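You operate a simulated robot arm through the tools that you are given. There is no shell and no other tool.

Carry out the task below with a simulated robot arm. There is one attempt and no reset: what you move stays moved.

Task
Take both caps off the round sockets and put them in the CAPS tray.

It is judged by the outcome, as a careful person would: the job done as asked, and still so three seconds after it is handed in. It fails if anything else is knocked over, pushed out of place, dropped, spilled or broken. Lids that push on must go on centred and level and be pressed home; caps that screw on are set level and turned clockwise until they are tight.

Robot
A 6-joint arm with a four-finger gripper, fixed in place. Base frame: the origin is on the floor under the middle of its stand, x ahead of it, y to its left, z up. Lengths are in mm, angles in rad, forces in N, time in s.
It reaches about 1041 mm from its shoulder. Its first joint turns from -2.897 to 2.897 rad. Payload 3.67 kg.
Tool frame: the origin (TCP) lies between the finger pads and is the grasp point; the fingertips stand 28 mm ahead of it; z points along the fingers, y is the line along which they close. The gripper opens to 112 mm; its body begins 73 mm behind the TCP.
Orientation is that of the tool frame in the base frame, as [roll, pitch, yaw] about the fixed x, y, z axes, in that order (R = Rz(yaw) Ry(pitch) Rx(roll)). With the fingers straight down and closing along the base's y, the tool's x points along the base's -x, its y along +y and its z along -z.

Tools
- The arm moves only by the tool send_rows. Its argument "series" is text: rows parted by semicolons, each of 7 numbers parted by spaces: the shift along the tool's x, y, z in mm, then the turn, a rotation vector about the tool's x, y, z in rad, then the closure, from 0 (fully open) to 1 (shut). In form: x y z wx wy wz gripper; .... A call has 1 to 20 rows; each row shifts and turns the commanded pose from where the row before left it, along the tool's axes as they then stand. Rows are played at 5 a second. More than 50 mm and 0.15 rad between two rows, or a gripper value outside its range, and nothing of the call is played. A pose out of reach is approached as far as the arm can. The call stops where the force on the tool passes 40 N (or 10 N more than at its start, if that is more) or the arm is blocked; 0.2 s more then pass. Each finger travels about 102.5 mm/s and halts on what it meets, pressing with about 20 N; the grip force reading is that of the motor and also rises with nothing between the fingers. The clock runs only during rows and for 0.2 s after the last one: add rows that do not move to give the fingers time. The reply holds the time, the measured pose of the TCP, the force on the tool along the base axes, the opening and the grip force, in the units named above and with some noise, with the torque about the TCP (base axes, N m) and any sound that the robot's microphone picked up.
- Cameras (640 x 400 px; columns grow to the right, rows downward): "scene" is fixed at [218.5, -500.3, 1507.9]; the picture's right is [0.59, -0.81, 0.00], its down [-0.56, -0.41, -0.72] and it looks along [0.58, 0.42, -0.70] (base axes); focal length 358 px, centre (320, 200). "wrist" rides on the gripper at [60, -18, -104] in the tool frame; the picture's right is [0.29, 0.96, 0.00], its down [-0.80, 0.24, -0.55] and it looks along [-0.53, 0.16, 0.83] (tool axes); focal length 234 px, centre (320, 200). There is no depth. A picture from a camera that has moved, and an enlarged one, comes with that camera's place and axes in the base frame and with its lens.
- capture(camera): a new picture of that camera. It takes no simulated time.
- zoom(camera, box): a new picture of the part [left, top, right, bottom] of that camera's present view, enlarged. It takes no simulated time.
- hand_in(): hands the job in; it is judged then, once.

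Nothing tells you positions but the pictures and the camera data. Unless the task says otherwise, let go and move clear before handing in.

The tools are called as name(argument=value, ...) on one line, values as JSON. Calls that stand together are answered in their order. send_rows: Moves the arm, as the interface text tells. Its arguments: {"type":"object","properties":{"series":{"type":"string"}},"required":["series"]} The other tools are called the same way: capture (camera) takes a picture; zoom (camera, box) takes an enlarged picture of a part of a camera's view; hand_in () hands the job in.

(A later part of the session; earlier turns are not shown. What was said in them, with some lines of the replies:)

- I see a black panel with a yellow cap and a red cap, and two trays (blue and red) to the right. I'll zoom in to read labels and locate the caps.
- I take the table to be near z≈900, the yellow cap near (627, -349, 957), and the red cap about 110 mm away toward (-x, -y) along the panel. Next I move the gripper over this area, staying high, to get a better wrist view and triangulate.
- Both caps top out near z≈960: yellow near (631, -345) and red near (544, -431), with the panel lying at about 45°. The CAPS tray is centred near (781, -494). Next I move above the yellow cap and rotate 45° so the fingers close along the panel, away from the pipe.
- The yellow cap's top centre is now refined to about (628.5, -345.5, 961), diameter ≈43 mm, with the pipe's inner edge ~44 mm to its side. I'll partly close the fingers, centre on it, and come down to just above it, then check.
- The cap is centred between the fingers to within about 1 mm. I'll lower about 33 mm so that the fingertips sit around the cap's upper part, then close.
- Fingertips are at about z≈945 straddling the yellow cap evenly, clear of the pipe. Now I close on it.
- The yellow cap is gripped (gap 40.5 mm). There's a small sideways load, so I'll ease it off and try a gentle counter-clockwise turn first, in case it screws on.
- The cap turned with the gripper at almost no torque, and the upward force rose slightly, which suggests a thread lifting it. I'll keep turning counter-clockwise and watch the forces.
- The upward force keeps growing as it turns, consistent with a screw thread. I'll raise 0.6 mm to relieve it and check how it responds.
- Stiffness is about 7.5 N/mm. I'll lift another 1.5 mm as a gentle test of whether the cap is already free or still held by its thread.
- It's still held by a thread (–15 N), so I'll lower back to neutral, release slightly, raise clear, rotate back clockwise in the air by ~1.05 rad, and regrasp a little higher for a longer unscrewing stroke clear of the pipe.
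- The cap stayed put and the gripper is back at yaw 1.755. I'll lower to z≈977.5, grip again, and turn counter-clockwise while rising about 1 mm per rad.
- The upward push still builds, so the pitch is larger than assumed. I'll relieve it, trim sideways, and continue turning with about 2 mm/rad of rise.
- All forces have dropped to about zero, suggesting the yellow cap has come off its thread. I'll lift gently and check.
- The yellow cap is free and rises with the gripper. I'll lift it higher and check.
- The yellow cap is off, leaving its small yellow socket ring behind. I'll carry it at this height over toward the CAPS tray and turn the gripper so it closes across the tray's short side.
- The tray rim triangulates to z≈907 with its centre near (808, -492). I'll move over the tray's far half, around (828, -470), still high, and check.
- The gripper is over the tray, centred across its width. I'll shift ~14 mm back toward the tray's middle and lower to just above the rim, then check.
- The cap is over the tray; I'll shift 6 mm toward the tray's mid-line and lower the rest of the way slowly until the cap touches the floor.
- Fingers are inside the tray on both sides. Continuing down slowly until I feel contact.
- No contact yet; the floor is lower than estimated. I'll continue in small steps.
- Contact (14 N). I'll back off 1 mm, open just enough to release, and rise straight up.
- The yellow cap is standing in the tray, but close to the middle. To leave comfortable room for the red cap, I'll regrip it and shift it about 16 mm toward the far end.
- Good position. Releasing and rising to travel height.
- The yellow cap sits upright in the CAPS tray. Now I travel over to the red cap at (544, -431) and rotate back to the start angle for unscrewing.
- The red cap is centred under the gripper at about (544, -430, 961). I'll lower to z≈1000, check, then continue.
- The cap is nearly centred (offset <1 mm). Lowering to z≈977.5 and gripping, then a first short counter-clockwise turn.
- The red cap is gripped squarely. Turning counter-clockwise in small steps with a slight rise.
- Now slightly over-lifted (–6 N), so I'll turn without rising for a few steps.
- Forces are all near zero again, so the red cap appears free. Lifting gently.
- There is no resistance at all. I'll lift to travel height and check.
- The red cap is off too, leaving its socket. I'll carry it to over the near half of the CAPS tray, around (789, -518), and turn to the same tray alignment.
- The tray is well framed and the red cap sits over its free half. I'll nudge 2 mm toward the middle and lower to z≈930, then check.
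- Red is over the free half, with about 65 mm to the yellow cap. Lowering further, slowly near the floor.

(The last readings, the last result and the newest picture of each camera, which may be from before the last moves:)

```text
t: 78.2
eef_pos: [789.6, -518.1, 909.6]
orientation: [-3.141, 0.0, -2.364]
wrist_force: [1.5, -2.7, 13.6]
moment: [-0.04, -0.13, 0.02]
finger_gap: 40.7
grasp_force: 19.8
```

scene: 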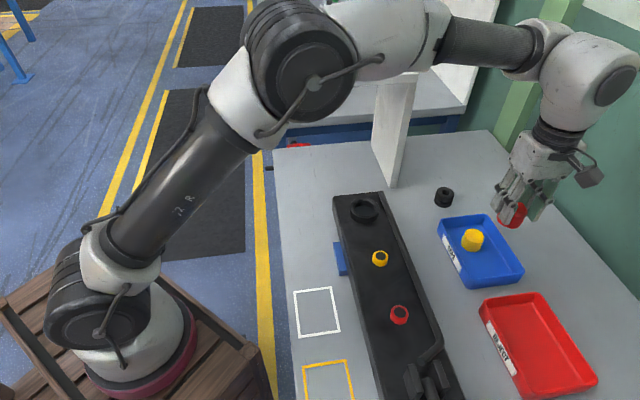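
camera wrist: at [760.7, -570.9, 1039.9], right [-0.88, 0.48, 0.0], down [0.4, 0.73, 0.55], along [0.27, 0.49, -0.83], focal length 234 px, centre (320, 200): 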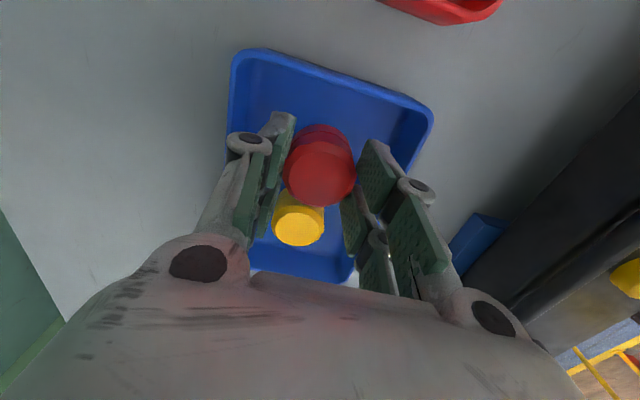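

Contact with the tray floor (13.6 N). I'll back off 1 mm, open just enough, and rise straight up.

send_rows(series="0 0 -1 0 0 0 0.8; 0 0 0 0 0 0 0.8; 0 0 0 0 0 0 0.65; 0 0 0 0 0 0 0.52; 0 0 0 0 0 0 0.52; 0 0 0 0 0 0 0.52; 0 0 -3 0 0 0 0.52; 0 0 -5 0 0 0 0.52; 0 0 -8 0 0 0 0.52; 0 0 -12 0 0 0 0.52; 0 0 -16 0 0 0 0.52; 0 0 -16 0 0 0 0.52; 0 0 0 0 0 0 0.52")

zoom(camera="scene", box=[430, 190, 540, 300])

capture(camera="wrist")

```text
t: 81.0
eef_pos: [791.7, -517.3, 970.2]
orientation: [-3.14, 0.001, -2.364]
wrist_force: [0.0, -0.6, -0.1]
moment: [0.01, 0.01, 0.03]
finger_gap: 53.8
grasp_force: 0.0
```

```text
3.64 times, centred on (485, 245) of scene
camera zoom: at [218.5, -500.3, 1507.9], right [0.59, -0.81, 0.0], down [-0.56, -0.41, -0.72], along [0.58, 0.42, -0.7], focal length 1301 px, centre (-280, 36)
```

zoom: 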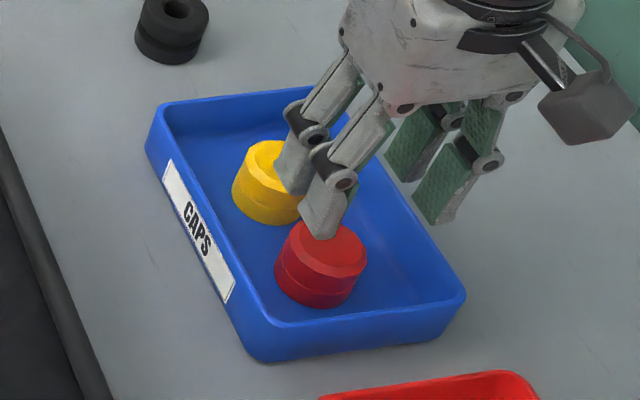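

```text
taken
camera wrist: at [760.7, -571.3, 1073.4], right [-0.88, 0.48, 0.0], down [0.4, 0.73, 0.55], along [0.27, 0.49, -0.83], focal length 234 px, centre (320, 200)
```

wrist: 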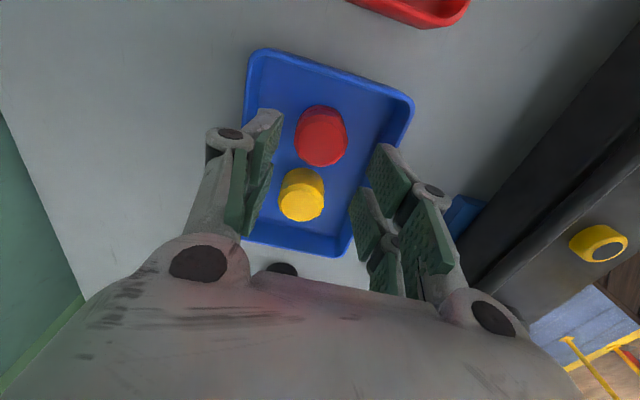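

Both caps are standing in the CAPS tray. I'll rise further and retreat, then take a final look.

send_rows(series="0 0 -16 0 0 0 0.4; 0 0 -16 0 0 0 0.3; 0 0 -16 0 0 0 0.2; 0 0 -16 0 0 0 0.1; 0 0 -16 0 0 0 0; 0 0 -16 0 0 0 0; 0 0 -16 0 0 0 0; 10 15 -10 0 0 0 0; 10 15 -5 0 0 0 0; 10 15 0 0 0 0 0; 10 15 0 0 0 0 0; 10 15 0 0 0 0 0; 10 15 0 0 0 0 0; 0 0 0 0 0 0 0; 0 0 0 0 0 0 0")

capture(camera="scene")

zoom(camera="scene", box=[420, 180, 560, 300])

zoom(camera="scene", box=[320, 180, 460, 400])

```text
t: 84.2
eef_pos: [685.0, -495.3, 1096.4]
orientation: [3.14, 0.0, -2.366]
wrist_force: [0.4, -0.1, 0.1]
moment: [0.02, 0.01, 0.02]
finger_gap: 112.1
grasp_force: 0.1
```

```text
taken
```

scene: 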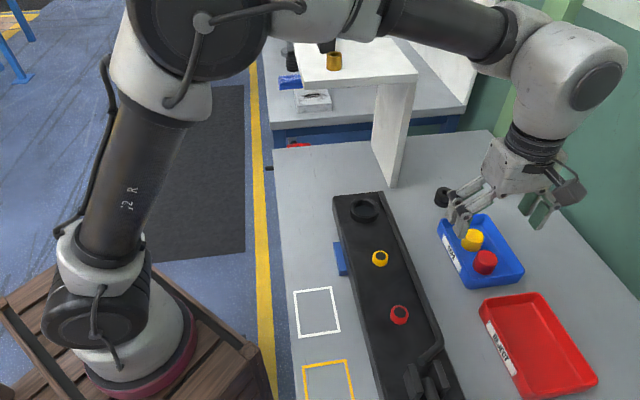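

```text
3.33 times, centred on (490, 240) of scene
camera zoom: at [218.5, -500.3, 1507.9], right [0.59, -0.81, 0.0], down [-0.56, -0.41, -0.72], along [0.58, 0.42, -0.7], focal length 1193 px, centre (-247, 67)
```

zoom: 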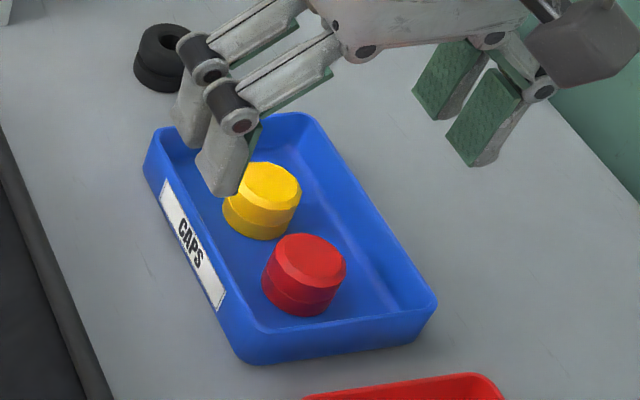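

```text
1.82 times, centred on (390, 290) of scene
camera zoom: at [218.5, -500.3, 1507.9], right [0.59, -0.81, 0.0], down [-0.56, -0.41, -0.72], along [0.58, 0.42, -0.7], focal length 651 px, centre (193, 36)
```

zoom: 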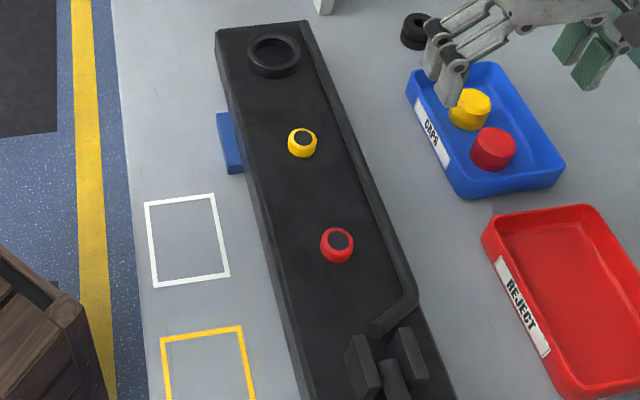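

Both caps stand upright in the CAPS tray, and the two bare sockets are left on the panel. The tray, panel, pipe, bushing and REJECT tray look unmoved. The gripper is open and well clear, so I'm handing in.

hand_in()

```text
The job is handed in.
```

Both caps are off their round sockets and standing upright in the CAPS tray, and I've handed the job in.

The caps turned out to be screwed on. I unscrewed each one counter-clockwise until the forces dropped to zero before lifting it away. I set the yellow cap down once, then regripped it and moved it about 16 mm along the tray to leave room for the red one.

The last pictures showed the two bare sockets left on the panel, and the panel, pipe, rubber bushing and REJECT tray where they started. The gripper was open and well above the tray when I handed in.
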